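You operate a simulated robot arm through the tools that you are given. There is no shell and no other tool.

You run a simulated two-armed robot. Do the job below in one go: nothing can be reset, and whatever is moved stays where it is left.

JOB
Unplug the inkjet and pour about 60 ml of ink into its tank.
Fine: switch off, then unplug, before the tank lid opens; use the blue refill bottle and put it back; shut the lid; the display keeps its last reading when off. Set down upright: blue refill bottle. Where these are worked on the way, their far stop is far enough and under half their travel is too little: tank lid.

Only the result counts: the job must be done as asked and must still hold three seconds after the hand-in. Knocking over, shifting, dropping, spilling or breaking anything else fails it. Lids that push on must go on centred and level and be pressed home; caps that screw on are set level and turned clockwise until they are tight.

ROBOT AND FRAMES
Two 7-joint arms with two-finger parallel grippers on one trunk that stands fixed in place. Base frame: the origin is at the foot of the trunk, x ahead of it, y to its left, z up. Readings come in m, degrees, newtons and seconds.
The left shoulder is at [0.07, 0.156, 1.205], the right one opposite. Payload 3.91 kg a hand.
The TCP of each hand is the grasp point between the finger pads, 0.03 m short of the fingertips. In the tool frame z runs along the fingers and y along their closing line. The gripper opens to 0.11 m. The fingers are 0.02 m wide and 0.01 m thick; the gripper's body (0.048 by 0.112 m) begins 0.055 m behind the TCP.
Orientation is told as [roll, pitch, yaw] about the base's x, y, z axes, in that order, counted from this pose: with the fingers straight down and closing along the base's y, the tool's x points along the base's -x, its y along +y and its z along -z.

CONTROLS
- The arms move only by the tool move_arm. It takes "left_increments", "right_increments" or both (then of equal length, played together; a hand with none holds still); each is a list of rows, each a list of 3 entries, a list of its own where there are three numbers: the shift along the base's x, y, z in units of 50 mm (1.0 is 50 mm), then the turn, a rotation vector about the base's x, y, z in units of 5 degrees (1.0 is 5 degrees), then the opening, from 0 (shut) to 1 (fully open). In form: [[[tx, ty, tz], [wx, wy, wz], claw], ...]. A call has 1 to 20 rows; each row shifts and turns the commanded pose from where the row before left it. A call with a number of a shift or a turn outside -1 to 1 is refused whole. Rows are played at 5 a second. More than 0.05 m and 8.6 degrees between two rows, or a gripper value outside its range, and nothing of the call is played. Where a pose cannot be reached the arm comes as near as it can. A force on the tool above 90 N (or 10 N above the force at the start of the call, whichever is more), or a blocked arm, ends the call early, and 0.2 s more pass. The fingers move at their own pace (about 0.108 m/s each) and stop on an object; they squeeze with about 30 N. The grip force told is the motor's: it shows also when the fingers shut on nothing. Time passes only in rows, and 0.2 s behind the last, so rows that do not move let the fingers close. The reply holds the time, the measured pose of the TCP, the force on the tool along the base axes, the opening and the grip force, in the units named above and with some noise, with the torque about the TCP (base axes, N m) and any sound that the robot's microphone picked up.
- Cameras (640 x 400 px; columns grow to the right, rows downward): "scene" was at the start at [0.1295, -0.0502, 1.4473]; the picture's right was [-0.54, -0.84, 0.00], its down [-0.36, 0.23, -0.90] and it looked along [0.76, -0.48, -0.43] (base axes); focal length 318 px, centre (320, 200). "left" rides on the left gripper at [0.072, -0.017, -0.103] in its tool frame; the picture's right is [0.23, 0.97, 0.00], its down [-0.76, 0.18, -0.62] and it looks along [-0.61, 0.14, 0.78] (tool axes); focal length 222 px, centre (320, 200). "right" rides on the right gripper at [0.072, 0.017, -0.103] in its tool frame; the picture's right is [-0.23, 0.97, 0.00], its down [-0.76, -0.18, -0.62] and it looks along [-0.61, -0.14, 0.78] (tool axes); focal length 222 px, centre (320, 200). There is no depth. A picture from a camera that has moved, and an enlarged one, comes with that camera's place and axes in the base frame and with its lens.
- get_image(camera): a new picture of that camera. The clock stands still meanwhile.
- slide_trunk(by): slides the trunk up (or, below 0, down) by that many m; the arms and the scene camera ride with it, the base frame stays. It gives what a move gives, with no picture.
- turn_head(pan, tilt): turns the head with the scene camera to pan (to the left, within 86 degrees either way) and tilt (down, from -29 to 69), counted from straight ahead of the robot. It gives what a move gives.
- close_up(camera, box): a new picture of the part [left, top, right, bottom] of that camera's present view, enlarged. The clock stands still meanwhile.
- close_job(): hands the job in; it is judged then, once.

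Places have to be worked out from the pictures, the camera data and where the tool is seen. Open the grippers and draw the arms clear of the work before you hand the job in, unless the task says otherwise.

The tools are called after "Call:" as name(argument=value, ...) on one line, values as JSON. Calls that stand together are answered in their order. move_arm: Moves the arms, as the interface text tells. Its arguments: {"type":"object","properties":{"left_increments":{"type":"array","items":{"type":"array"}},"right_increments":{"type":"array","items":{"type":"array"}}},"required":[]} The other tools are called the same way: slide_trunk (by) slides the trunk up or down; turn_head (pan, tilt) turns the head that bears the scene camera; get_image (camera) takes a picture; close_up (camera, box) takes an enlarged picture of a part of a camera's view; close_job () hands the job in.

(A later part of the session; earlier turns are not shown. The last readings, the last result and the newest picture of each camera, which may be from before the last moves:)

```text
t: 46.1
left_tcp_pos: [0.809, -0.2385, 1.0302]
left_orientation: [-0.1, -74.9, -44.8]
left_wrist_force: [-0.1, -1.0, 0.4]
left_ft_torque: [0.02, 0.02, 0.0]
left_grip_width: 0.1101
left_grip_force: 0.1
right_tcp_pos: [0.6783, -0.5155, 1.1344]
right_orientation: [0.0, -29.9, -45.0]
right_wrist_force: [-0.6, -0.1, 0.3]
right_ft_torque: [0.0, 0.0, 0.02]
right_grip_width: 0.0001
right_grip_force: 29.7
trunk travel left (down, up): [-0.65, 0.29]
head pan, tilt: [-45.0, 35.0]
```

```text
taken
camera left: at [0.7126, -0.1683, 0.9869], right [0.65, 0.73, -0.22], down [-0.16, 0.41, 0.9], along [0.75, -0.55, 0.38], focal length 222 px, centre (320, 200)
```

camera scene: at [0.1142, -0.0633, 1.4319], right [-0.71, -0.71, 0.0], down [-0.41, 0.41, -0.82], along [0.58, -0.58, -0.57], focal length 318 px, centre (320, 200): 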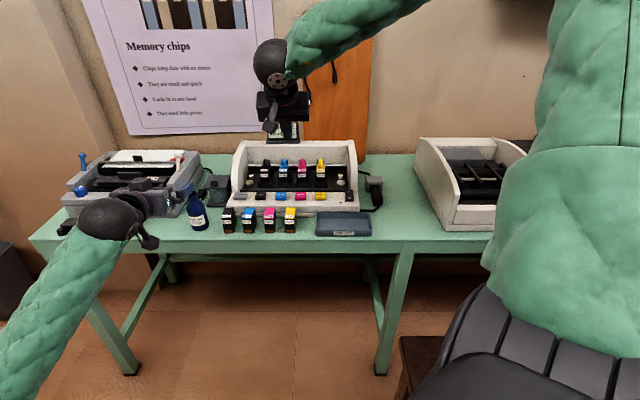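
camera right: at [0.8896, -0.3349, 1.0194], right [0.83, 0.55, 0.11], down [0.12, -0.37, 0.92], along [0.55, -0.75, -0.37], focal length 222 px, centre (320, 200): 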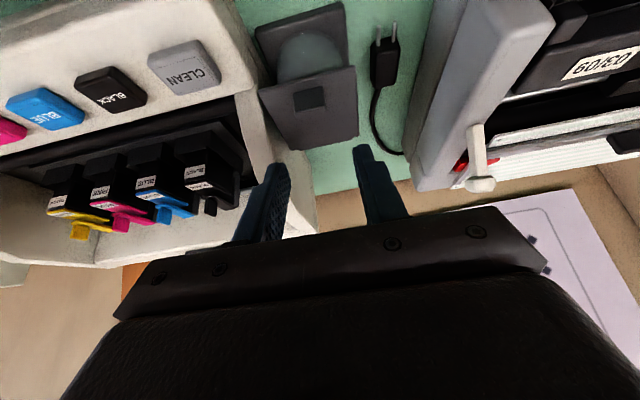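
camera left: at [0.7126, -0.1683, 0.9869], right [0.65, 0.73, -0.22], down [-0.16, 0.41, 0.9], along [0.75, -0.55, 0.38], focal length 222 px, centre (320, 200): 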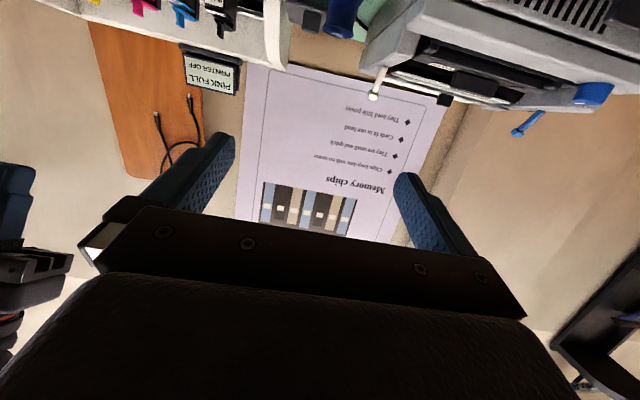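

The left hand is in the right attitude. I lower it in front of the table edge to the bottle's mid-height and look along the fingers.

Call:
move_arm(left_increments=[[[0, 0, -0.84], [0, 0, 0], 1], [[0, 0, -0.84], [0, 0, 0], 1], [[0, 0, -0.84], [0, 0, 0], 1], [[0, 0, -0.84], [0, 0, 0], 1], [[0, 0, 0], [0, 0, 0], 1]])

Call:
get_image(camera="left")

Call:
close_up(camera="scene", box=[110, 160, 250, 260])

```text
t: 47.3
left_tcp_pos: [0.8091, -0.2354, 0.8652]
left_orientation: [-0.1, -74.9, -44.9]
left_wrist_force: [0.1, 0.5, 0.0]
left_ft_torque: [-0.04, 0.01, -0.03]
left_grip_width: 0.1102
left_grip_force: 0.0
right_tcp_pos: [0.6782, -0.5155, 1.1341]
right_orientation: [0.0, -29.9, -45.0]
right_wrist_force: [-0.3, 0.8, -0.9]
right_ft_torque: [-0.02, 0.0, -0.03]
right_grip_width: 0.0004
right_grip_force: 29.4
trunk travel left (down, up): [-0.65, 0.29]
head pan, tilt: [-45.0, 35.0]
```

```text
taken
camera left: at [0.7135, -0.166, 0.8208], right [0.65, 0.73, -0.22], down [-0.16, 0.41, 0.9], along [0.75, -0.55, 0.38], focal length 222 px, centre (320, 200)
```

left: 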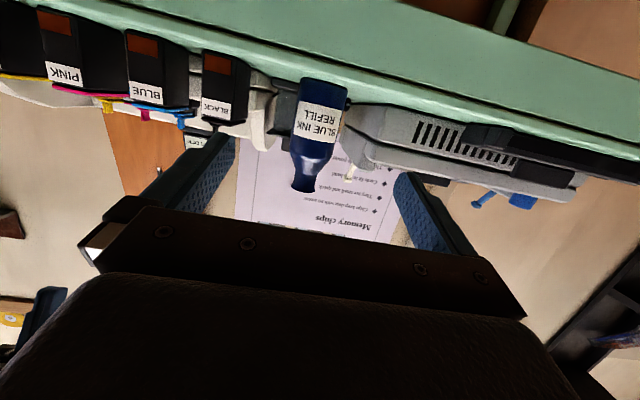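

```text
4.00 times, centred on (180, 210) of scene
camera zoom: at [0.1139, -0.0629, 1.4319], right [-0.71, -0.71, 0.0], down [-0.41, 0.41, -0.82], along [0.58, -0.58, -0.57], focal length 1272 px, centre (880, 160)
```

zoom: 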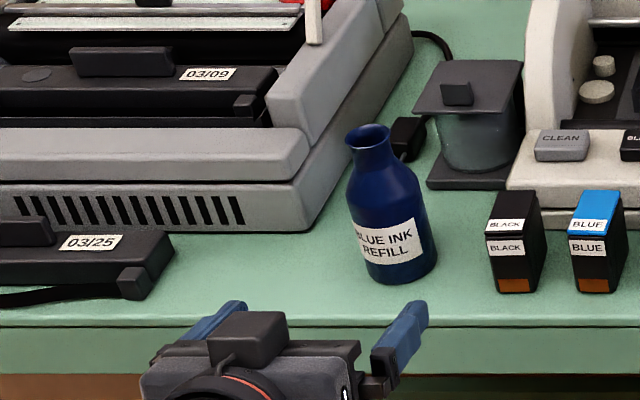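

The bottle stands straight ahead between the open fingers (E≈-0.4035). I lower 10 mm and move forward along n until the bottle is between the pads.

Call:
move_arm(left_increments=[[[-0.028, -0.028, -0.2], [0, 0, 0], 1], [[0.5, -0.5, 0], [0, 0, 0], 1], [[0.5, -0.5, 0], [0, 0, 0], 1], [[0.4, -0.4, 0], [0, 0, 0], 1], [[0.3, -0.3, 0], [0, 0, 0], 1], [[0.3, -0.3, 0], [0, 0, 0], 1], [[0, 0, 0], [0, 0, 0], 1]])

Call:
get_image(camera="left")

Call:
close_up(camera="scene", box=[130, 160, 250, 250])

```text
t: 48.9
left_tcp_pos: [0.907, -0.3393, 0.8543]
left_orientation: [-0.1, -74.7, -44.8]
left_wrist_force: [0.1, 0.3, 0.5]
left_ft_torque: [-0.01, 0.0, 0.01]
left_grip_width: 0.11
left_grip_force: 0.1
right_tcp_pos: [0.6766, -0.5155, 1.1341]
right_orientation: [0.0, -29.9, -44.9]
right_wrist_force: [-0.2, 0.7, -0.5]
right_ft_torque: [-0.05, 0.0, 0.02]
right_grip_width: 0.0002
right_grip_force: 30.2
trunk travel left (down, up): [-0.65, 0.29]
head pan, tilt: [-45.0, 35.0]
```

```text
taken
camera left: at [0.8101, -0.2686, 0.8105], right [0.65, 0.73, -0.22], down [-0.16, 0.41, 0.9], along [0.75, -0.55, 0.38], focal length 222 px, centre (320, 200)
```

left: 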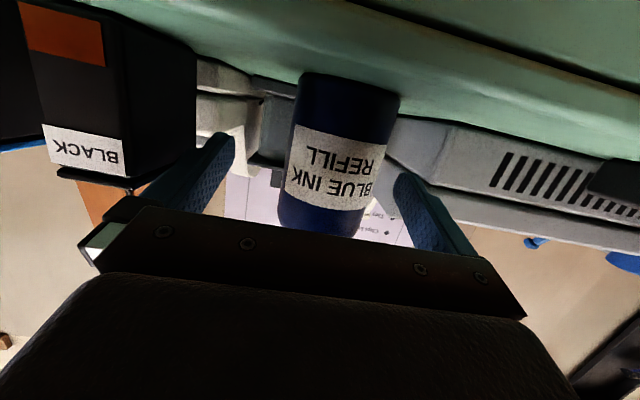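

```text
4.44 times, centred on (190, 205) of scene
camera zoom: at [0.114, -0.0627, 1.4319], right [-0.71, -0.71, 0.0], down [-0.41, 0.41, -0.82], along [0.58, -0.58, -0.57], focal length 1413 px, centre (898, 178)
```

zoom: 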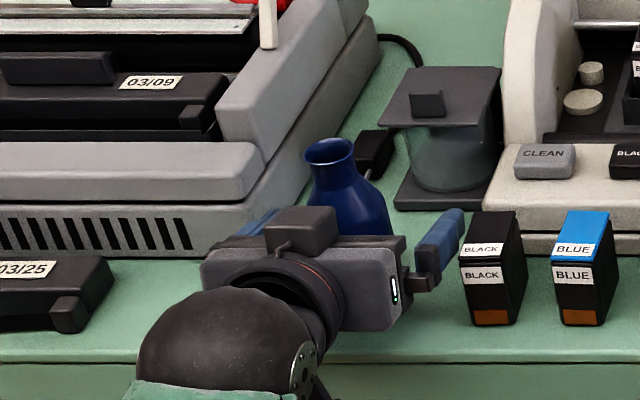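

The bottle is between the fingers; I check how well it is centred with a close-up.

Call:
close_up(camera="left", box=[180, 60, 460, 240])

Call:
close_up(camera="scene", box=[180, 180, 244, 220])

```text
2.22 times, centred on (320, 150) of left
camera zoom: at [0.8101, -0.2686, 0.8105], right [0.65, 0.73, -0.22], down [-0.16, 0.41, 0.9], along [0.75, -0.55, 0.38], focal length 494 px, centre (320, 311)
```

zoom: 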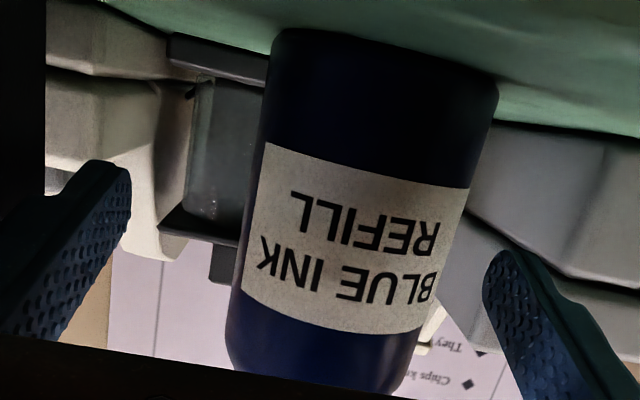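

```text
10.00 times, centred on (212, 200) of scene
camera zoom: at [0.114, -0.0627, 1.4319], right [-0.71, -0.71, 0.0], down [-0.41, 0.41, -0.82], along [0.58, -0.58, -0.57], focal length 3179 px, centre (1400, 200)
```

zoom: 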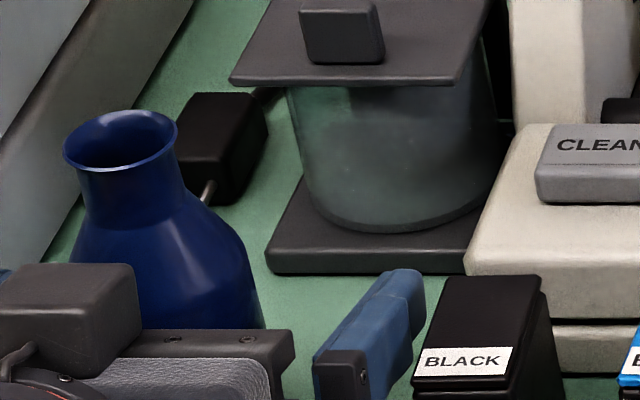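

Projected finger planes and the bottle edges agree: the bottle is centred within about 1 mm. I close the left fingers on it in stages.

Call:
move_arm(left_increments=[[[0, 0, 0], [0, 0, 0], 0.75], [[0, 0, 0], [0, 0, 0], 0.6], [[0, 0, 0], [0, 0, 0], 0.53], [[0, 0, 0], [0, 0, 0], 0.45], [[0, 0, 0], [0, 0, 0], 0], [[0, 0, 0], [0, 0, 0], 0], [[0, 0, 0], [0, 0, 0], 0]])

Call:
close_up(camera="left", box=[180, 60, 460, 240])

```text
t: 50.5
left_tcp_pos: [0.9052, -0.3404, 0.8551]
left_orientation: [-0.2, -74.8, -44.8]
left_wrist_force: [-0.1, 0.7, 0.9]
left_ft_torque: [0.01, -0.06, 0.03]
left_grip_width: 0.0516
left_grip_force: 30.5
right_tcp_pos: [0.677, -0.5148, 1.1342]
right_orientation: [0.0, -29.9, -45.0]
right_wrist_force: [-0.6, -1.3, 1.0]
right_ft_torque: [-0.04, 0.05, 0.02]
right_grip_width: 0.0001
right_grip_force: 30.0
trunk travel left (down, up): [-0.65, 0.29]
head pan, tilt: [-45.0, 35.0]
```

```text
2.22 times, centred on (320, 150) of left
camera zoom: at [0.81, -0.2688, 0.8106], right [0.65, 0.73, -0.22], down [-0.16, 0.41, 0.9], along [0.75, -0.55, 0.38], focal length 494 px, centre (320, 311)
```

zoom: 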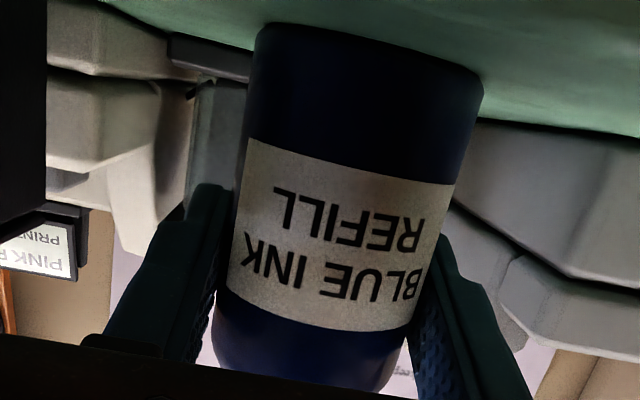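

The bottle is held (51.6 mm wide). I lift it gently straight up and read the force to learn its weight.

Call:
move_arm(left_increments=[[[0, 0, 0.1], [0, 0, 0], 0], [[0, 0, 0.2], [0, 0, 0], 0], [[0, 0, 0.3], [0, 0, 0], 0], [[0, 0, 0.3], [0, 0, 0], 0], [[0, 0, 0.3], [0, 0, 0], 0], [[0, 0, 0.3], [0, 0, 0], 0], [[0, 0, 0.3], [0, 0, 0], 0], [[0, 0, 0.3], [0, 0, 0], 0], [[0, 0, 0.2], [0, 0, 0], 0], [[0, 0, 0.1], [0, 0, 0], 0], [[0, 0, 0], [0, 0, 0], 0]])

Call:
get_image(camera="scene")

```text
t: 52.9
left_tcp_pos: [0.9072, -0.3379, 0.973]
left_orientation: [-0.2, -74.8, -44.8]
left_wrist_force: [0.7, 0.0, -0.9]
left_ft_torque: [0.02, 0.02, 0.01]
left_grip_width: 0.0517
left_grip_force: 30.2
right_tcp_pos: [0.6776, -0.5157, 1.1338]
right_orientation: [0.0, -29.8, -45.1]
right_wrist_force: [0.4, -0.8, 0.1]
right_ft_torque: [0.0, -0.03, -0.01]
right_grip_width: 0.0001
right_grip_force: 30.0
trunk travel left (down, up): [-0.65, 0.29]
head pan, tilt: [-45.0, 35.0]
```

```text
taken
camera scene: at [0.1143, -0.0631, 1.4319], right [-0.71, -0.71, 0.0], down [-0.41, 0.41, -0.82], along [0.58, -0.58, -0.57], focal length 318 px, centre (320, 200)
```

scene: 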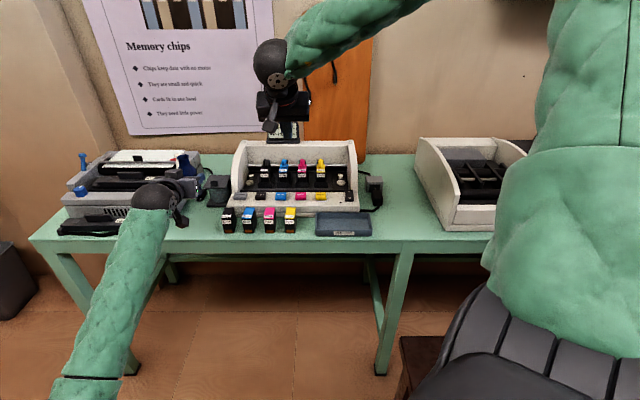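

The bottle is up and upright. I move it to a waiting spot in front-left of the table, then take several still readings for its weight.

Call:
move_arm(left_increments=[[[-0.1, 0.2, 0.1], [0, 0, 0], 0], [[-0.2, 0.4, 0.1], [0, 0, 0], 0], [[-0.2, 0.5, 0.1], [0, 0, 0], 0], [[0.1, 0.6, 0.1], [0, 0, 0], 0], [[0.2, 0.6, 0.1], [0, 0, 0], 0], [[0.2, 0.6, 0.1], [0, 0, 0], 0], [[0.2, 0.6, 0.1], [0, 0, 0], 0], [[0.2, 0.6, 0.1], [0, 0, 0], 0], [[0.2, 0.5, 0.1], [0, 0, 0], 0], [[0.1, 0.4, 0], [0, 0, 0], 0], [[0.05, 0.2, 0], [0, 0, 0], 0], [[0, 0, 0], [0, 0, 0], 0], [[0, 0, 0], [0, 0, 0], 0]])

Call:
move_arm(left_increments=[[[0, 0, 0], [0, 0, 0], 0]])

Call:
move_arm(left_increments=[[[0, 0, 0], [0, 0, 0], 0]])

Call:
move_arm(left_increments=[[[0, 0, 0], [0, 0, 0], 0]])

Call:
move_arm(left_increments=[[[0, 0, 0], [0, 0, 0], 0]])

Call:
move_arm(left_increments=[[[0, 0, 0], [0, 0, 0], 0]])

Call:
get_image(camera="scene")

```text
t: 55.7
left_tcp_pos: [0.9441, -0.0805, 1.0187]
left_orientation: [-0.2, -74.9, -44.7]
left_wrist_force: [0.9, -0.3, -1.0]
left_ft_torque: [0.04, 0.0, -0.04]
left_grip_width: 0.0516
left_grip_force: 30.2
right_tcp_pos: [0.6778, -0.5146, 1.1353]
right_orientation: [0.1, -29.9, -44.9]
right_wrist_force: [0.2, -0.1, -0.5]
right_ft_torque: [-0.02, 0.02, 0.03]
right_grip_width: 0.0
right_grip_force: 29.7
trunk travel left (down, up): [-0.65, 0.29]
head pan, tilt: [-45.0, 35.0]
```

```text
t: 56.1
left_tcp_pos: [0.9451, -0.0798, 1.019]
left_orientation: [-0.2, -74.8, -44.8]
left_wrist_force: [0.1, 0.3, -0.8]
left_ft_torque: [-0.01, -0.03, 0.0]
left_grip_width: 0.0515
left_grip_force: 29.9
right_tcp_pos: [0.6777, -0.5155, 1.1353]
right_orientation: [-0.1, -29.9, -44.9]
right_wrist_force: [-0.1, -0.2, -0.2]
right_ft_torque: [0.0, 0.02, -0.02]
right_grip_width: 0.0
right_grip_force: 29.8
trunk travel left (down, up): [-0.65, 0.29]
head pan, tilt: [-45.0, 35.0]
```

```text
t: 56.5
left_tcp_pos: [0.9437, -0.0797, 1.019]
left_orientation: [-0.2, -74.8, -44.7]
left_wrist_force: [0.1, 0.6, -2.0]
left_ft_torque: [0.04, 0.01, 0.01]
left_grip_width: 0.0515
left_grip_force: 29.1
right_tcp_pos: [0.6783, -0.5159, 1.1344]
right_orientation: [0.0, -29.9, -44.9]
right_wrist_force: [-0.7, -0.6, 0.3]
right_ft_torque: [0.0, -0.01, 0.08]
right_grip_width: 0.0
right_grip_force: 29.8
trunk travel left (down, up): [-0.65, 0.29]
head pan, tilt: [-45.0, 35.0]
```

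```text
t: 56.9
left_tcp_pos: [0.9449, -0.0792, 1.0189]
left_orientation: [-0.2, -74.7, -44.8]
left_wrist_force: [0.8, 0.2, -0.9]
left_ft_torque: [0.03, -0.02, 0.0]
left_grip_width: 0.0514
left_grip_force: 29.6
right_tcp_pos: [0.6783, -0.5149, 1.1346]
right_orientation: [0.0, -30.0, -44.9]
right_wrist_force: [0.0, -0.2, 0.7]
right_ft_torque: [0.01, -0.05, 0.04]
right_grip_width: 0.0
right_grip_force: 30.2
trunk travel left (down, up): [-0.65, 0.29]
head pan, tilt: [-45.0, 35.0]
```

```text
t: 57.3
left_tcp_pos: [0.9446, -0.0786, 1.0197]
left_orientation: [-0.1, -74.8, -44.8]
left_wrist_force: [-0.2, -0.3, -1.3]
left_ft_torque: [0.05, -0.01, 0.0]
left_grip_width: 0.052
left_grip_force: 30.5
right_tcp_pos: [0.6784, -0.5163, 1.1337]
right_orientation: [0.0, -29.9, -44.9]
right_wrist_force: [-0.7, -0.3, -0.4]
right_ft_torque: [0.0, 0.02, 0.02]
right_grip_width: 0.0
right_grip_force: 29.8
trunk travel left (down, up): [-0.65, 0.29]
head pan, tilt: [-45.0, 35.0]
```

```text
t: 57.7
left_tcp_pos: [0.9448, -0.0799, 1.0199]
left_orientation: [-0.2, -74.8, -44.7]
left_wrist_force: [1.2, 0.8, -1.8]
left_ft_torque: [-0.01, 0.01, -0.03]
left_grip_width: 0.0518
left_grip_force: 30.0
right_tcp_pos: [0.6784, -0.5156, 1.1349]
right_orientation: [0.0, -29.9, -44.9]
right_wrist_force: [-0.3, -0.2, 0.0]
right_ft_torque: [-0.03, 0.01, 0.04]
right_grip_width: 0.0
right_grip_force: 29.1
trunk travel left (down, up): [-0.65, 0.29]
head pan, tilt: [-45.0, 35.0]
```

```text
taken
camera scene: at [0.1143, -0.0629, 1.4319], right [-0.71, -0.71, 0.0], down [-0.41, 0.41, -0.82], along [0.58, -0.58, -0.57], focal length 318 px, centre (320, 200)
```

scene: 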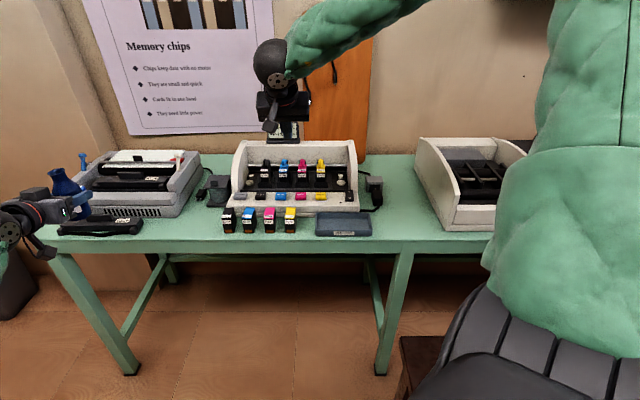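

The still readings average about -1.25 N, so bottle plus ink weighs roughly 125 g. Now I bring the right hand, tilted to 60° and closed, in front of the lid's left front corner.

Call:
move_arm(right_increments=[[[0.62, 0.42, -0.1], [-0.707, -0.707, 0], 0], [[0.62, 0.42, -0.2], [-0.707, -0.707, 0], 0], [[0.62, 0.42, -0.3], [-0.707, -0.707, 0], 0], [[0.62, 0.42, -0.3], [-0.707, -0.707, 0], 0], [[0.62, 0.42, -0.3], [-0.707, -0.707, 0], 0], [[0.62, 0.42, -0.3], [-0.707, -0.707, 0], 0], [[0.62, 0.42, -0.4], [0, 0, 0], 0], [[0.62, 0.42, -0.4], [0, 0, 0], 0], [[0, 0, 0], [0, 0, 0], 0]])

Call:
close_up(camera="scene", box=[140, 150, 260, 240])

Call:
get_image(camera="right")

```text
t: 59.7
left_tcp_pos: [0.9444, -0.0791, 1.0196]
left_orientation: [-0.2, -74.8, -44.9]
left_wrist_force: [-0.7, 1.1, -0.6]
left_ft_torque: [0.04, 0.0, 0.03]
left_grip_width: 0.0515
left_grip_force: 29.6
right_tcp_pos: [0.9244, -0.3464, 1.0199]
right_orientation: [0.0, -59.9, -45.0]
right_wrist_force: [-0.2, 0.3, 0.4]
right_ft_torque: [0.03, 0.04, 0.05]
right_grip_width: 0.0002
right_grip_force: 30.0
trunk travel left (down, up): [-0.65, 0.29]
head pan, tilt: [-45.0, 35.0]
```

```text
4.44 times, centred on (200, 195) of scene
camera zoom: at [0.1128, -0.0627, 1.4321], right [-0.71, -0.71, 0.0], down [-0.41, 0.41, -0.82], along [0.58, -0.58, -0.57], focal length 1413 px, centre (853, 222)
```

zoom: 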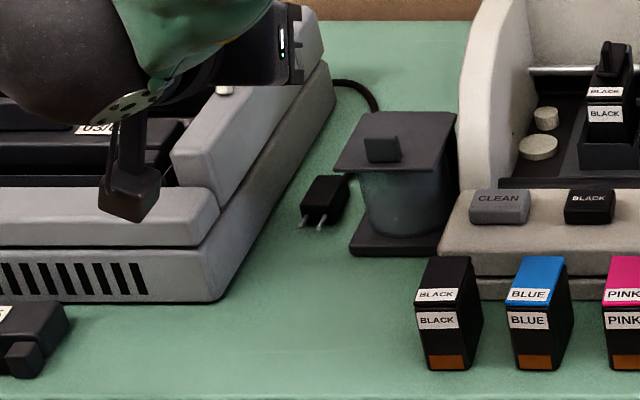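

```text
taken
camera right: at [0.8466, -0.2459, 1.0094], right [0.77, 0.61, 0.2], down [-0.24, -0.01, 0.97], along [0.59, -0.79, 0.13], focal length 222 px, centre (320, 200)
```

right: 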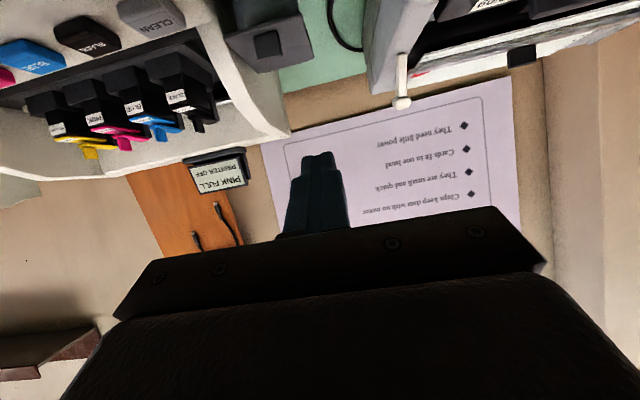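

The hand is at N≈0.899, E≈-0.409. I lower it to just below the lid's level, still in front of it, and check.

Call:
move_arm(right_increments=[[[0, 0, -0.8], [0, 0, 0], 0], [[0, 0, -0.8], [0, 0, 0], 0], [[0, 0, -0.8], [0, 0, 0], 0], [[0, 0, -0.35], [0, 0, 0], 0], [[0, 0, -0.12], [0, 0, 0], 0], [[0, 0, 0], [0, 0, 0], 0]])

Call:
close_up(camera="scene", box=[170, 160, 250, 220])

Call:
close_up(camera="right", box=[200, 60, 400, 240])

```text
t: 61.1
left_tcp_pos: [0.9459, -0.0793, 1.0187]
left_orientation: [-0.2, -74.9, -44.6]
left_wrist_force: [-0.6, -0.7, -1.6]
left_ft_torque: [-0.02, 0.04, -0.04]
left_grip_width: 0.0516
left_grip_force: 30.1
right_tcp_pos: [0.8865, -0.3841, 0.9229]
right_orientation: [0.0, -59.8, -44.8]
right_wrist_force: [0.2, 0.2, -0.3]
right_ft_torque: [0.03, 0.0, 0.0]
right_grip_width: 0.0003
right_grip_force: 29.9
right hand out of reach, approached as far as the arm can: row 1, 2, 3, 4, 5
trunk travel left (down, up): [-0.65, 0.29]
head pan, tilt: [-45.0, 35.0]
```

```text
6.67 times, centred on (210, 190) of scene
camera zoom: at [0.1144, -0.0628, 1.4319], right [-0.71, -0.71, 0.0], down [-0.41, 0.41, -0.82], along [0.58, -0.58, -0.57], focal length 2119 px, centre (1053, 267)
```

zoom: 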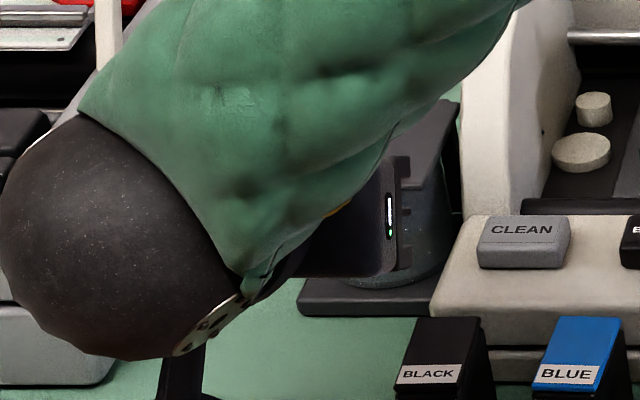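

```text
2.22 times, centred on (300, 150) of right
camera zoom: at [0.8081, -0.2836, 0.9121], right [0.77, 0.61, 0.2], down [-0.24, -0.02, 0.97], along [0.59, -0.79, 0.13], focal length 494 px, centre (364, 311)
```

zoom: 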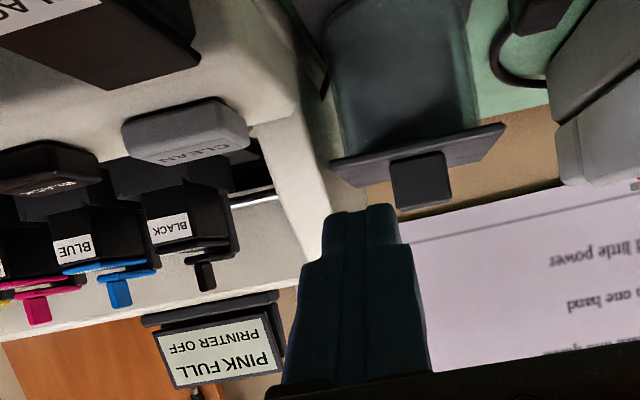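

The right arm cannot reach that low with its hand turned 45° inward. I go back up to see where the command stands, then I will use a straighter heading.

Call:
move_arm(right_increments=[[[0, 0, 0.8], [0, 0, 0], 0], [[0, 0, 0.8], [0, 0, 0], 0], [[0, 0, 0.5], [0, 0, 0], 0], [[0, 0, 0], [0, 0, 0], 0]])

```text
t: 62.1
left_tcp_pos: [0.9459, -0.0785, 1.0174]
left_orientation: [-0.4, -74.9, -44.7]
left_wrist_force: [-0.2, -0.5, -1.9]
left_ft_torque: [-0.02, 0.02, 0.02]
left_grip_width: 0.0516
left_grip_force: 29.8
right_tcp_pos: [0.887, -0.3874, 1.0292]
right_orientation: [-0.1, -59.8, -44.9]
right_wrist_force: [0.4, 0.6, -0.5]
right_ft_torque: [0.0, -0.04, -0.01]
right_grip_width: 0.0
right_grip_force: 30.3
trunk travel left (down, up): [-0.65, 0.29]
head pan, tilt: [-45.0, 35.0]
```

The command follows the reached pose. I turn the hand 15° back outward (heading -30°), go over the new start point and try lowering again.

Call:
move_arm(right_increments=[[[0.19, 0.153, 0], [0, 0, 1], 0], [[0.19, 0.153, 0], [0, 0, 1], 0], [[0.19, 0.153, 0], [0, 0, 1], 0], [[0, 0, -0.8], [0, 0, 0], 0], [[0, 0, -0.8], [0, 0, 0], 0], [[0, 0, -0.8], [0, 0, 0], 0], [[0, 0, 0], [0, 0, 0], 0]])

Call:
close_up(camera="right", box=[200, 60, 440, 240])

Call:
get_image(camera="scene")

```text
t: 63.7
left_tcp_pos: [0.9447, -0.0782, 1.0191]
left_orientation: [-0.2, -74.9, -44.7]
left_wrist_force: [-0.4, 0.5, -1.4]
left_ft_torque: [-0.01, -0.01, -0.02]
left_grip_width: 0.0515
left_grip_force: 30.1
right_tcp_pos: [0.9104, -0.3644, 0.9119]
right_orientation: [0.0, -59.8, -29.9]
right_wrist_force: [0.0, 0.5, 0.0]
right_ft_torque: [-0.01, 0.0, -0.04]
right_grip_width: 0.0
right_grip_force: 29.5
right hand out of reach, approached as far as the arm can: row 6
trunk travel left (down, up): [-0.65, 0.29]
head pan, tilt: [-45.0, 35.0]
```

```text
2.22 times, centred on (320, 150) of right
camera zoom: at [0.8092, -0.2878, 0.9008], right [0.58, 0.79, 0.2], down [-0.22, -0.08, 0.97], along [0.78, -0.61, 0.13], focal length 494 px, centre (320, 311)
```

zoom: 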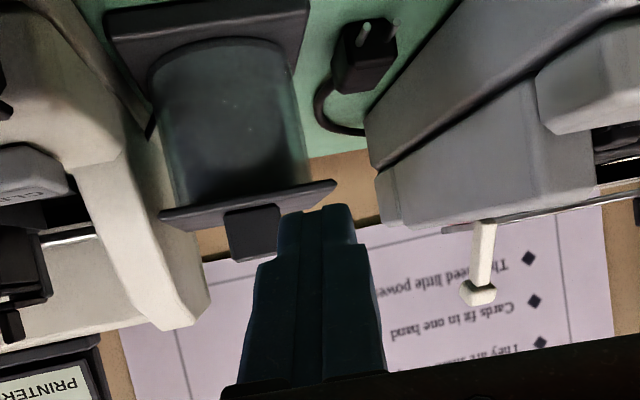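

```text
taken
camera scene: at [0.1138, -0.0624, 1.432], right [-0.71, -0.71, 0.0], down [-0.41, 0.41, -0.82], along [0.58, -0.58, -0.57], focal length 318 px, centre (320, 200)
```

scene: 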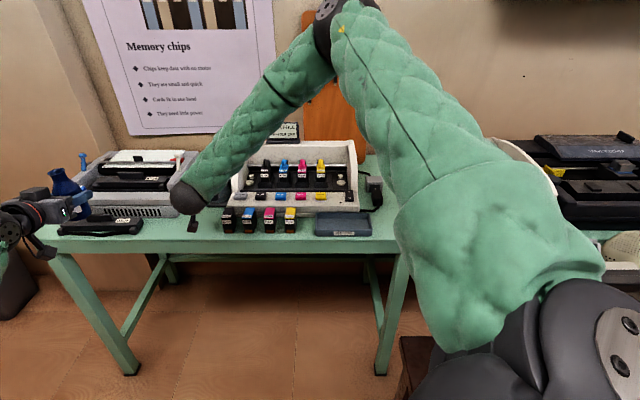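

θ=60° bottoms out near z=0.91. I reduce the tilt to 45°, which still hooks under the lid corner, and try lowering to the needed height in front of the lid.

Call:
move_arm(right_increments=[[[0.05, -0.01, 0.1], [0.5, 0.866, 0], 0], [[0.05, -0.01, 0.1], [0.5, 0.866, 0], 0], [[0.05, -0.01, 0], [0.5, 0.866, 0], 0], [[0, 0, -0.3], [0, 0, 0], 0], [[0, 0, -0.3], [0, 0, 0], 0], [[0, 0, -0.25], [0, 0, 0], 0], [[0, 0, 0], [0, 0, 0], 0]])

Call:
close_up(camera="right", box=[200, 60, 440, 240])

Call:
close_up(camera="scene", box=[170, 160, 250, 220])

```text
t: 65.3
left_tcp_pos: [0.9446, -0.079, 1.0187]
left_orientation: [-0.4, -74.8, -44.7]
left_wrist_force: [0.2, -0.4, -1.8]
left_ft_torque: [-0.04, 0.03, -0.02]
left_grip_width: 0.0516
left_grip_force: 30.2
right_tcp_pos: [0.9154, -0.3696, 0.884]
right_orientation: [0.0, -44.8, -30.0]
right_wrist_force: [0.6, -0.7, 0.5]
right_ft_torque: [-0.04, -0.03, 0.01]
right_grip_width: 0.0
right_grip_force: 30.2
right hand out of reach, approached as far as the arm can: row 6
trunk travel left (down, up): [-0.65, 0.29]
head pan, tilt: [-45.0, 35.0]
```

```text
2.22 times, centred on (320, 150) of right
camera zoom: at [0.8154, -0.2926, 0.9058], right [0.63, 0.76, 0.16], down [0.0, -0.2, 0.98], along [0.78, -0.61, -0.13], focal length 494 px, centre (320, 311)
```

zoom: 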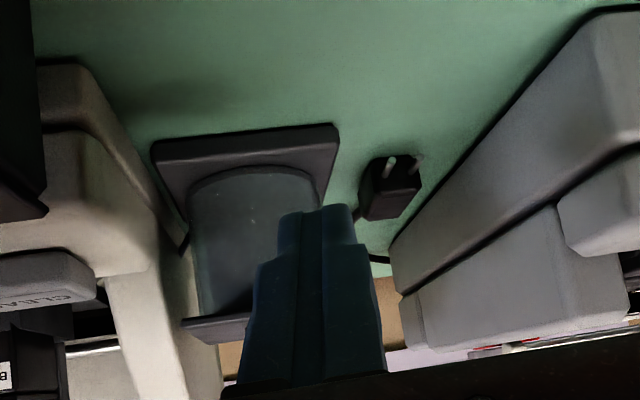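

```text
6.67 times, centred on (210, 190) of scene
camera zoom: at [0.1146, -0.0627, 1.4319], right [-0.71, -0.71, 0.0], down [-0.41, 0.41, -0.82], along [0.58, -0.58, -0.57], focal length 2119 px, centre (1053, 267)
```

zoom: 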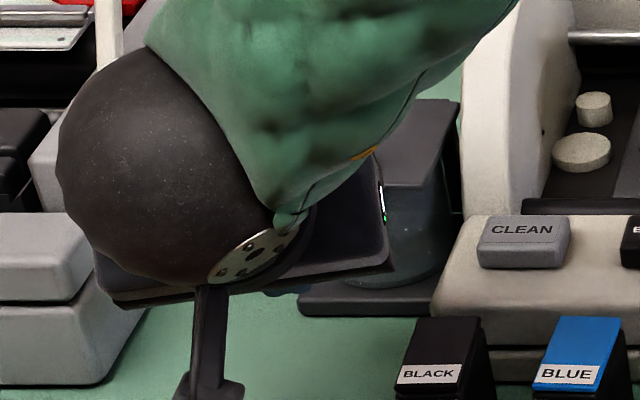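

Tilt 45° reaches z≈0.884 but is at its limit. Lowering the trunk a bit should relax the wrist, so I first raise the right hand, then slide the trunk down 0.12 m.

Call:
move_arm(right_increments=[[[0, 0, 0.9], [0, 0, 0], 0], [[0, 0, 0.9], [0, 0, 0], 0], [[0, 0, 0.9], [0, 0, 0], 0], [[0, 0, 0], [0, 0, 0], 0]], left_increments=[[[0, 0, 0.3], [0, 0, 0], 0], [[0, 0, 0.5], [0, 0, 0], 0], [[0, 0, 0.3], [0, 0, 0], 0], [[0, 0, 0], [0, 0, 0], 0]])

Call:
slide_trunk(by=-0.12)

Call:
get_image(camera="scene")

```text
t: 66.3
left_tcp_pos: [0.9442, -0.0769, 1.0713]
left_orientation: [-0.4, -74.8, -44.6]
left_wrist_force: [-0.1, -0.2, -1.3]
left_ft_torque: [0.01, -0.02, -0.05]
left_grip_width: 0.0517
left_grip_force: 30.3
right_tcp_pos: [0.9171, -0.3701, 1.0167]
right_orientation: [-0.1, -44.8, -29.9]
right_wrist_force: [0.9, 0.1, 1.0]
right_ft_torque: [0.0, -0.01, 0.01]
right_grip_width: 0.0001
right_grip_force: 30.3
trunk travel left (down, up): [-0.65, 0.29]
head pan, tilt: [-45.0, 35.0]
```

```text
t: 67.8
left_tcp_pos: [0.9445, -0.0763, 0.9541]
left_orientation: [-0.3, -74.9, -44.7]
left_wrist_force: [-0.6, 0.4, -1.2]
left_ft_torque: [-0.01, 0.0, 0.0]
left_grip_width: 0.0518
left_grip_force: 30.3
right_tcp_pos: [0.9145, -0.3705, 0.8986]
right_orientation: [0.0, -44.8, -29.9]
right_wrist_force: [0.4, -0.3, 0.2]
right_ft_torque: [0.0, -0.03, 0.03]
right_grip_width: 0.0001
right_grip_force: 30.0
trunk travel left (down, up): [-0.53, 0.41]
head pan, tilt: [-45.0, 35.0]
```

```text
taken
camera scene: at [0.114, -0.0628, 1.312], right [-0.71, -0.71, 0.0], down [-0.41, 0.41, -0.82], along [0.58, -0.58, -0.57], focal length 318 px, centre (320, 200)
```

scene: 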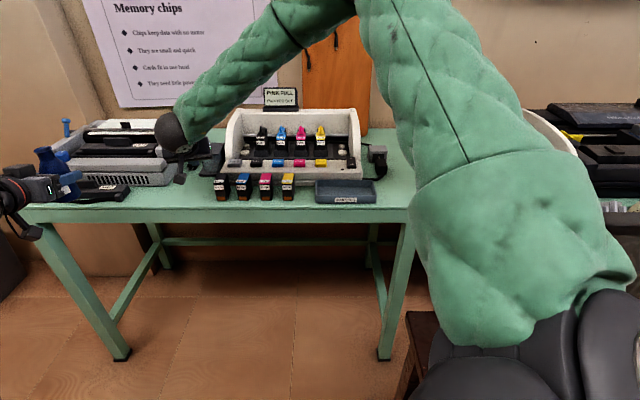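

The trunk is lower and both hands are fine. I lower the right hand to z≈0.879 just in front of the lid's left corner.

Call:
move_arm(right_increments=[[[0.07, 0.092, -0.2], [0, 0, 0], 0], [[0, 0, -0.19], [0, 0, 0], 0], [[0, 0, 0], [0, 0, 0], 0]])

Call:
close_up(camera="right", box=[200, 60, 440, 240])

Call:
close_up(camera="scene", box=[150, 120, 250, 200])

```text
t: 68.6
left_tcp_pos: [0.9434, -0.0773, 0.9532]
left_orientation: [-0.4, -74.8, -44.7]
left_wrist_force: [0.3, 0.4, -1.8]
left_ft_torque: [-0.02, 0.01, 0.02]
left_grip_width: 0.0516
left_grip_force: 29.6
right_tcp_pos: [0.9185, -0.3653, 0.8779]
right_orientation: [-0.1, -44.9, -29.9]
right_wrist_force: [0.7, 0.4, -0.9]
right_ft_torque: [0.06, 0.02, 0.0]
right_grip_width: 0.0001
right_grip_force: 29.3
trunk travel left (down, up): [-0.53, 0.41]
head pan, tilt: [-45.0, 35.0]
```

```text
2.22 times, centred on (320, 150) of right
camera zoom: at [0.8185, -0.2887, 0.9002], right [0.63, 0.76, 0.16], down [0.0, -0.2, 0.98], along [0.78, -0.61, -0.13], focal length 494 px, centre (320, 311)
```

zoom: 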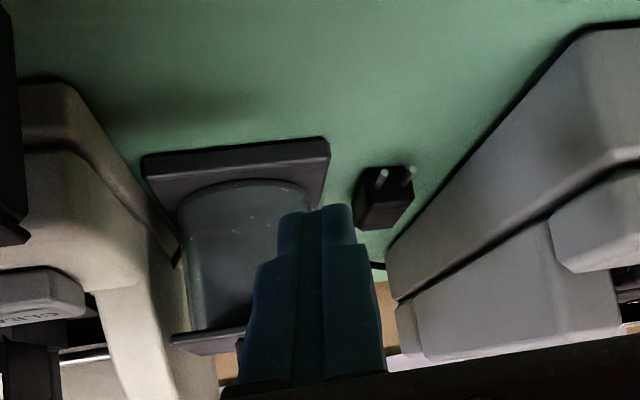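

```text
5.00 times, centred on (200, 160) of scene
camera zoom: at [0.1144, -0.0628, 1.3119], right [-0.71, -0.71, 0.0], down [-0.41, 0.41, -0.82], along [0.58, -0.58, -0.57], focal length 1590 px, centre (920, 400)
```

zoom: 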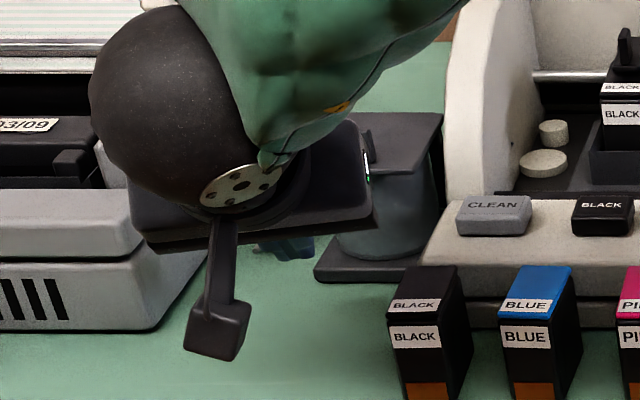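

Alignment checks out: the lid's left-front corner is directly ahead, hidden behind the finger, about 5 cm away. I slide the tip forward under the corner, watching for contact.

Call:
move_arm(right_increments=[[[0.2165, -0.125, 0], [0, 0, 0], 0], [[0.2165, -0.125, 0], [0, 0, 0], 0], [[0.2165, -0.125, 0], [0, 0, 0], 0], [[0.2165, -0.125, 0], [0, 0, 0], 0], [[0, 0, 0], [0, 0, 0], 0]])

Call:
close_up(camera="right", box=[200, 60, 440, 240])

Call:
close_up(camera="scene", box=[150, 120, 250, 200])

```text
t: 69.8
left_tcp_pos: [0.9447, -0.0757, 0.9534]
left_orientation: [-0.2, -74.8, -44.7]
left_wrist_force: [0.0, -0.2, -1.7]
left_ft_torque: [0.0, 0.01, 0.0]
left_grip_width: 0.0517
left_grip_force: 29.9
right_tcp_pos: [0.9619, -0.3898, 0.8788]
right_orientation: [0.0, -44.9, -29.8]
right_wrist_force: [0.0, 0.2, 0.5]
right_ft_torque: [0.01, 0.02, 0.0]
right_grip_width: 0.0
right_grip_force: 30.5
trunk travel left (down, up): [-0.53, 0.41]
head pan, tilt: [-45.0, 35.0]
```

```text
2.22 times, centred on (320, 150) of right
camera zoom: at [0.8618, -0.3133, 0.9003], right [0.63, 0.76, 0.16], down [0.0, -0.2, 0.98], along [0.78, -0.61, -0.13], focal length 494 px, centre (320, 311)
```

zoom: 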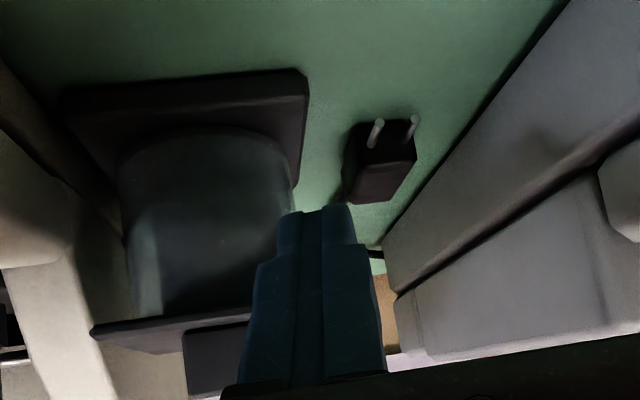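

```text
5.00 times, centred on (200, 160) of scene
camera zoom: at [0.1142, -0.0627, 1.3119], right [-0.71, -0.71, 0.0], down [-0.41, 0.41, -0.82], along [0.58, -0.58, -0.57], focal length 1590 px, centre (920, 400)
```

zoom: 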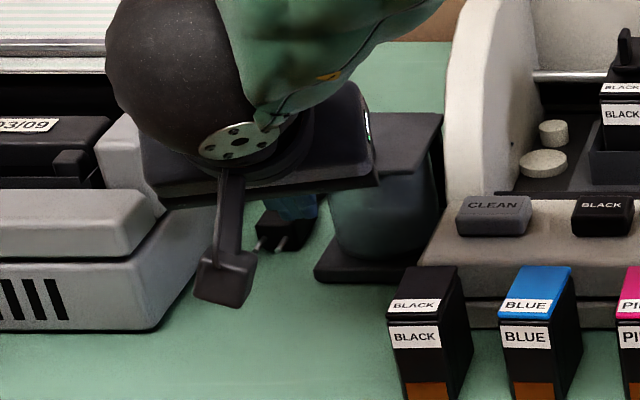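

No contact yet; the tip is under the corner with about 7 mm lateral overlap. I shift 5 mm further in, then raise along the hinge arc to about 35°.

Call:
move_arm(right_increments=[[[-0.07, -0.07, 0], [0, 0, 0], 0], [[0.037, -0.037, 0.29], [0, 0, 0], 0], [[0.037, -0.037, 0.29], [0, 0, 0], 0], [[0.086, -0.086, 0.23], [0, 0, 0], 0], [[0.086, -0.086, 0.23], [0, 0, 0], 0], [[0, 0, 0], [0, 0, 0], 0]])

Call:
close_up(camera="right", box=[160, 60, 440, 240])

Call:
close_up(camera="scene", box=[150, 110, 250, 190])

```text
t: 71.2
left_tcp_pos: [0.9439, -0.0771, 0.9521]
left_orientation: [-0.3, -74.8, -44.7]
left_wrist_force: [0.2, 0.1, -1.0]
left_ft_torque: [0.0, -0.01, 0.01]
left_grip_width: 0.0512
left_grip_force: 30.1
right_tcp_pos: [0.9701, -0.4063, 0.9294]
right_orientation: [-0.1, -44.8, -29.9]
right_wrist_force: [1.1, 0.3, -0.6]
right_ft_torque: [0.01, 0.01, 0.03]
right_grip_width: 0.0
right_grip_force: 29.8
trunk travel left (down, up): [-0.53, 0.41]
head pan, tilt: [-45.0, 35.0]
```

```text
2.22 times, centred on (300, 150) of right
camera zoom: at [0.8705, -0.3299, 0.9519], right [0.63, 0.76, 0.16], down [0.0, -0.2, 0.98], along [0.78, -0.61, -0.13], focal length 494 px, centre (364, 311)
```

zoom: 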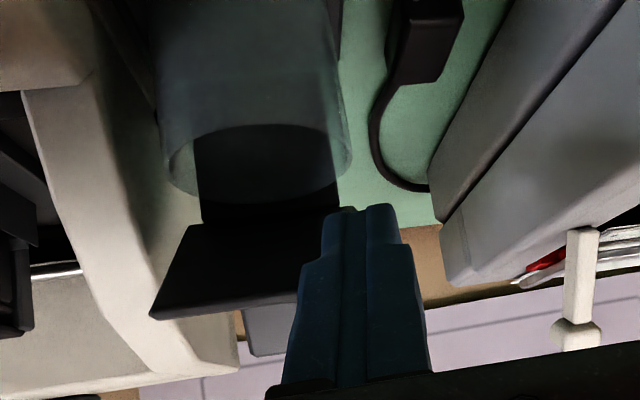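

```text
5.00 times, centred on (200, 150) of scene
camera zoom: at [0.1145, -0.0628, 1.3118], right [-0.71, -0.71, 0.0], down [-0.41, 0.41, -0.82], along [0.58, -0.58, -0.57], focal length 1590 px, centre (920, 450)
```

zoom: 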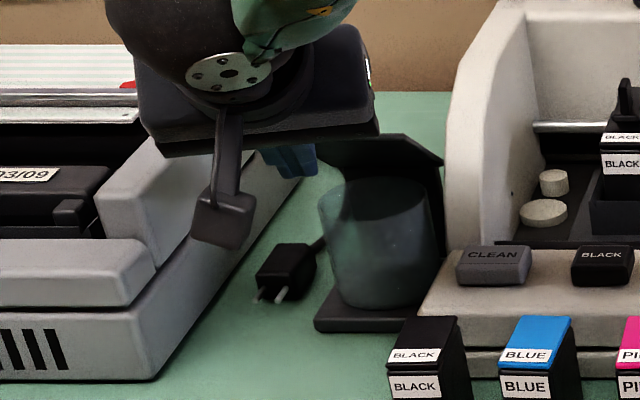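

The lid is rising on the fingertip. I continue the arc toward vertical.

Call:
move_arm(right_increments=[[[0.1315, -0.1315, 0.19], [0, 0, 0], 0], [[0.1315, -0.1315, 0.19], [0, 0, 0], 0], [[0.163, -0.163, 0.11], [0, 0, 0], 0], [[0.163, -0.163, 0.11], [0, 0, 0], 0], [[0, 0, 0], [0, 0, 0], 0]])

Call:
close_up(camera="right", box=[160, 60, 440, 240])

Call:
close_up(camera="scene", box=[150, 110, 250, 190])

```text
t: 72.4
left_tcp_pos: [0.9451, -0.0764, 0.9526]
left_orientation: [-0.3, -74.7, -44.8]
left_wrist_force: [0.1, -0.3, -1.7]
left_ft_torque: [-0.01, -0.01, 0.0]
left_grip_width: 0.0511
left_grip_force: 30.3
right_tcp_pos: [1.0009, -0.4345, 0.9601]
right_orientation: [0.0, -44.8, -29.9]
right_wrist_force: [-0.3, 1.0, -0.6]
right_ft_torque: [0.0, 0.0, 0.02]
right_grip_width: 0.0
right_grip_force: 30.2
trunk travel left (down, up): [-0.53, 0.41]
head pan, tilt: [-45.0, 35.0]
```

```text
2.22 times, centred on (300, 150) of right
camera zoom: at [0.9004, -0.3589, 0.9827], right [0.63, 0.76, 0.16], down [0.0, -0.2, 0.98], along [0.78, -0.61, -0.13], focal length 494 px, centre (364, 311)
```

zoom: 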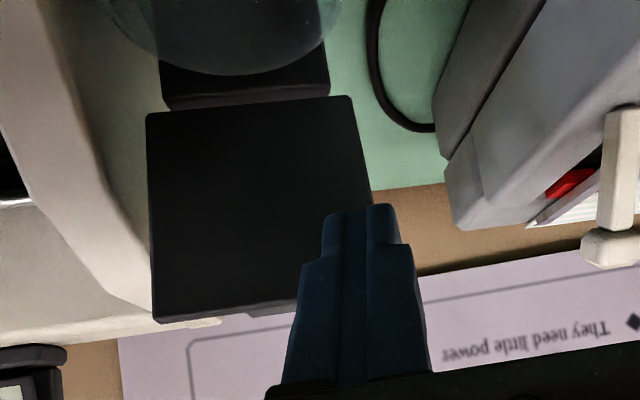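

```text
5.00 times, centred on (200, 150) of scene
camera zoom: at [0.1143, -0.0628, 1.3119], right [-0.71, -0.71, 0.0], down [-0.41, 0.41, -0.82], along [0.58, -0.58, -0.57], focal length 1590 px, centre (920, 450)
```

zoom: 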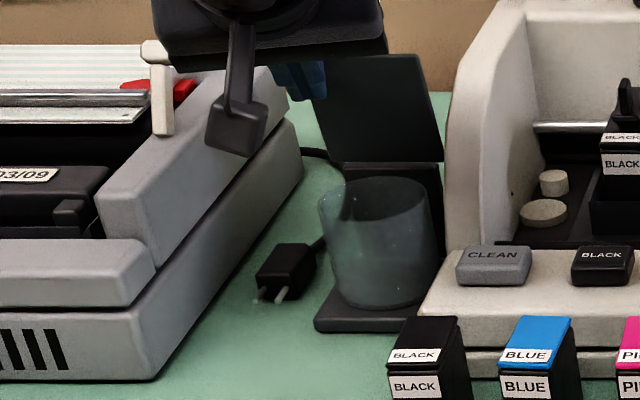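

The lid stands nearly vertical. I push on past vertical in small steps until it meets its stop or rests.

Call:
move_arm(right_increments=[[[0.106, -0.106, 0.03], [0, 0, 0], 0], [[0.106, -0.106, 0.0], [0, 0, 0], 0], [[0.106, -0.106, -0.02], [0, 0, 0], 0], [[0.106, -0.106, -0.03], [0, 0, 0], 0], [[0, 0, 0], [0, 0, 0], 0]])

Call:
close_up(camera="right", box=[160, 60, 440, 240])

Call:
close_up(camera="scene", box=[150, 110, 250, 190])

```text
t: 73.6
left_tcp_pos: [0.9447, -0.0777, 0.9532]
left_orientation: [-0.2, -74.8, -44.7]
left_wrist_force: [-0.7, 0.6, -1.5]
left_ft_torque: [-0.01, 0.02, 0.0]
left_grip_width: 0.0515
left_grip_force: 29.5
right_tcp_pos: [1.0198, -0.4574, 0.9605]
right_orientation: [0.0, -44.9, -29.9]
right_wrist_force: [-0.3, 0.1, -0.1]
right_ft_torque: [0.01, 0.0, -0.01]
right_grip_width: 0.0
right_grip_force: 30.4
trunk travel left (down, up): [-0.53, 0.41]
head pan, tilt: [-45.0, 35.0]
```

```text
2.22 times, centred on (300, 150) of right
camera zoom: at [0.921, -0.3803, 0.9822], right [0.63, 0.76, 0.16], down [0.0, -0.2, 0.98], along [0.78, -0.61, -0.13], focal length 494 px, centre (364, 311)
```

zoom: 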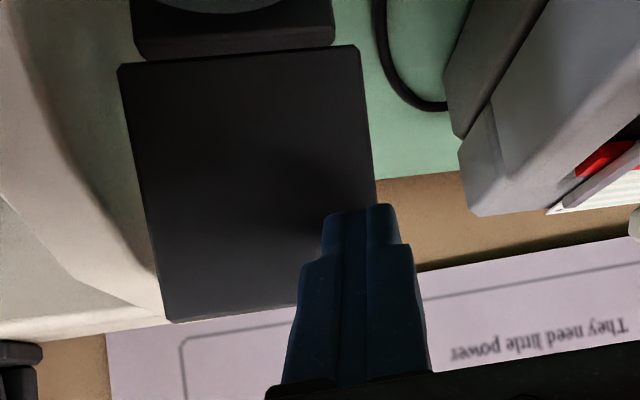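

```text
5.00 times, centred on (200, 150) of scene
camera zoom: at [0.1143, -0.0628, 1.3119], right [-0.71, -0.71, 0.0], down [-0.41, 0.41, -0.82], along [0.58, -0.58, -0.57], focal length 1590 px, centre (920, 450)
```

zoom: 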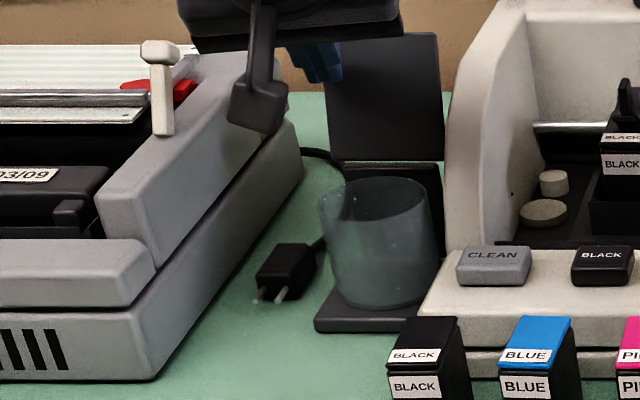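

The lid is now about vertical with no force. I push a further 20 mm to reach its stop.

Call:
move_arm(right_increments=[[[0.1, -0.1, -0.04], [0, 0, 0], 0], [[0.1, -0.1, -0.05], [0, 0, 0], 0], [[0.1, -0.1, -0.06], [0, 0, 0], 0], [[0, 0, 0], [0, 0, 0], 0]])

Call:
close_up(camera="right", box=[160, 60, 440, 240])

Call:
close_up(camera="scene", box=[150, 110, 250, 190])

```text
t: 74.6
left_tcp_pos: [0.9389, -0.0755, 0.9613]
left_orientation: [0.5, -75.2, -45.5]
left_wrist_force: [0.7, -0.9, -1.2]
left_ft_torque: [0.0, -0.02, 0.0]
left_grip_width: 0.0513
left_grip_force: 30.0
right_tcp_pos: [1.0286, -0.4616, 0.9584]
right_orientation: [0.1, -44.9, -29.7]
right_wrist_force: [-30.7, 21.0, -7.7]
right_ft_torque: [-0.02, 0.29, -0.61]
right_grip_width: 0.0001
right_grip_force: 30.0
trunk travel left (down, up): [-0.53, 0.41]
head pan, tilt: [-45.0, 35.0]
stopped in row 4 (right hand): the force on the tool passed its limit at 91 N (the readings are from after the stop); the commanded pose is now the measured one
```

```text
2.22 times, centred on (300, 150) of right
camera zoom: at [0.9275, -0.3861, 0.9815], right [0.62, 0.77, 0.16], down [0.0, -0.21, 0.98], along [0.78, -0.61, -0.13], focal length 494 px, centre (364, 311)
```

zoom: 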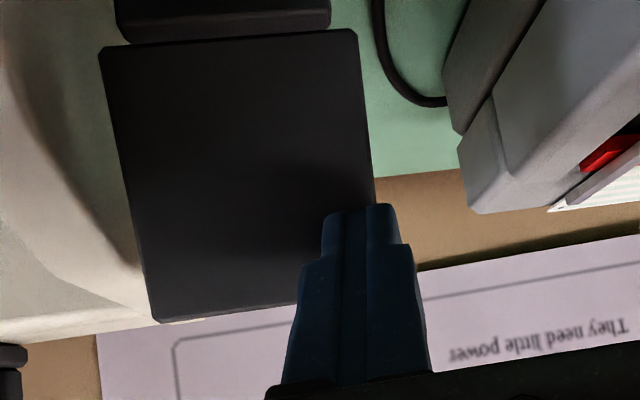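

```text
5.00 times, centred on (200, 150) of scene
camera zoom: at [0.1048, -0.0591, 1.3134], right [-0.71, -0.71, 0.0], down [-0.4, 0.4, -0.82], along [0.58, -0.58, -0.57], focal length 1590 px, centre (920, 450)
```

zoom: 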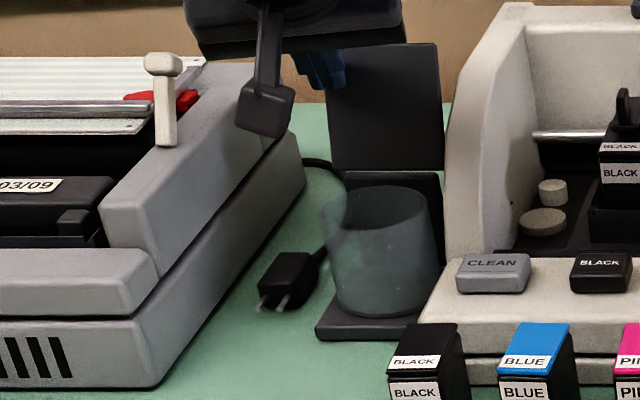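

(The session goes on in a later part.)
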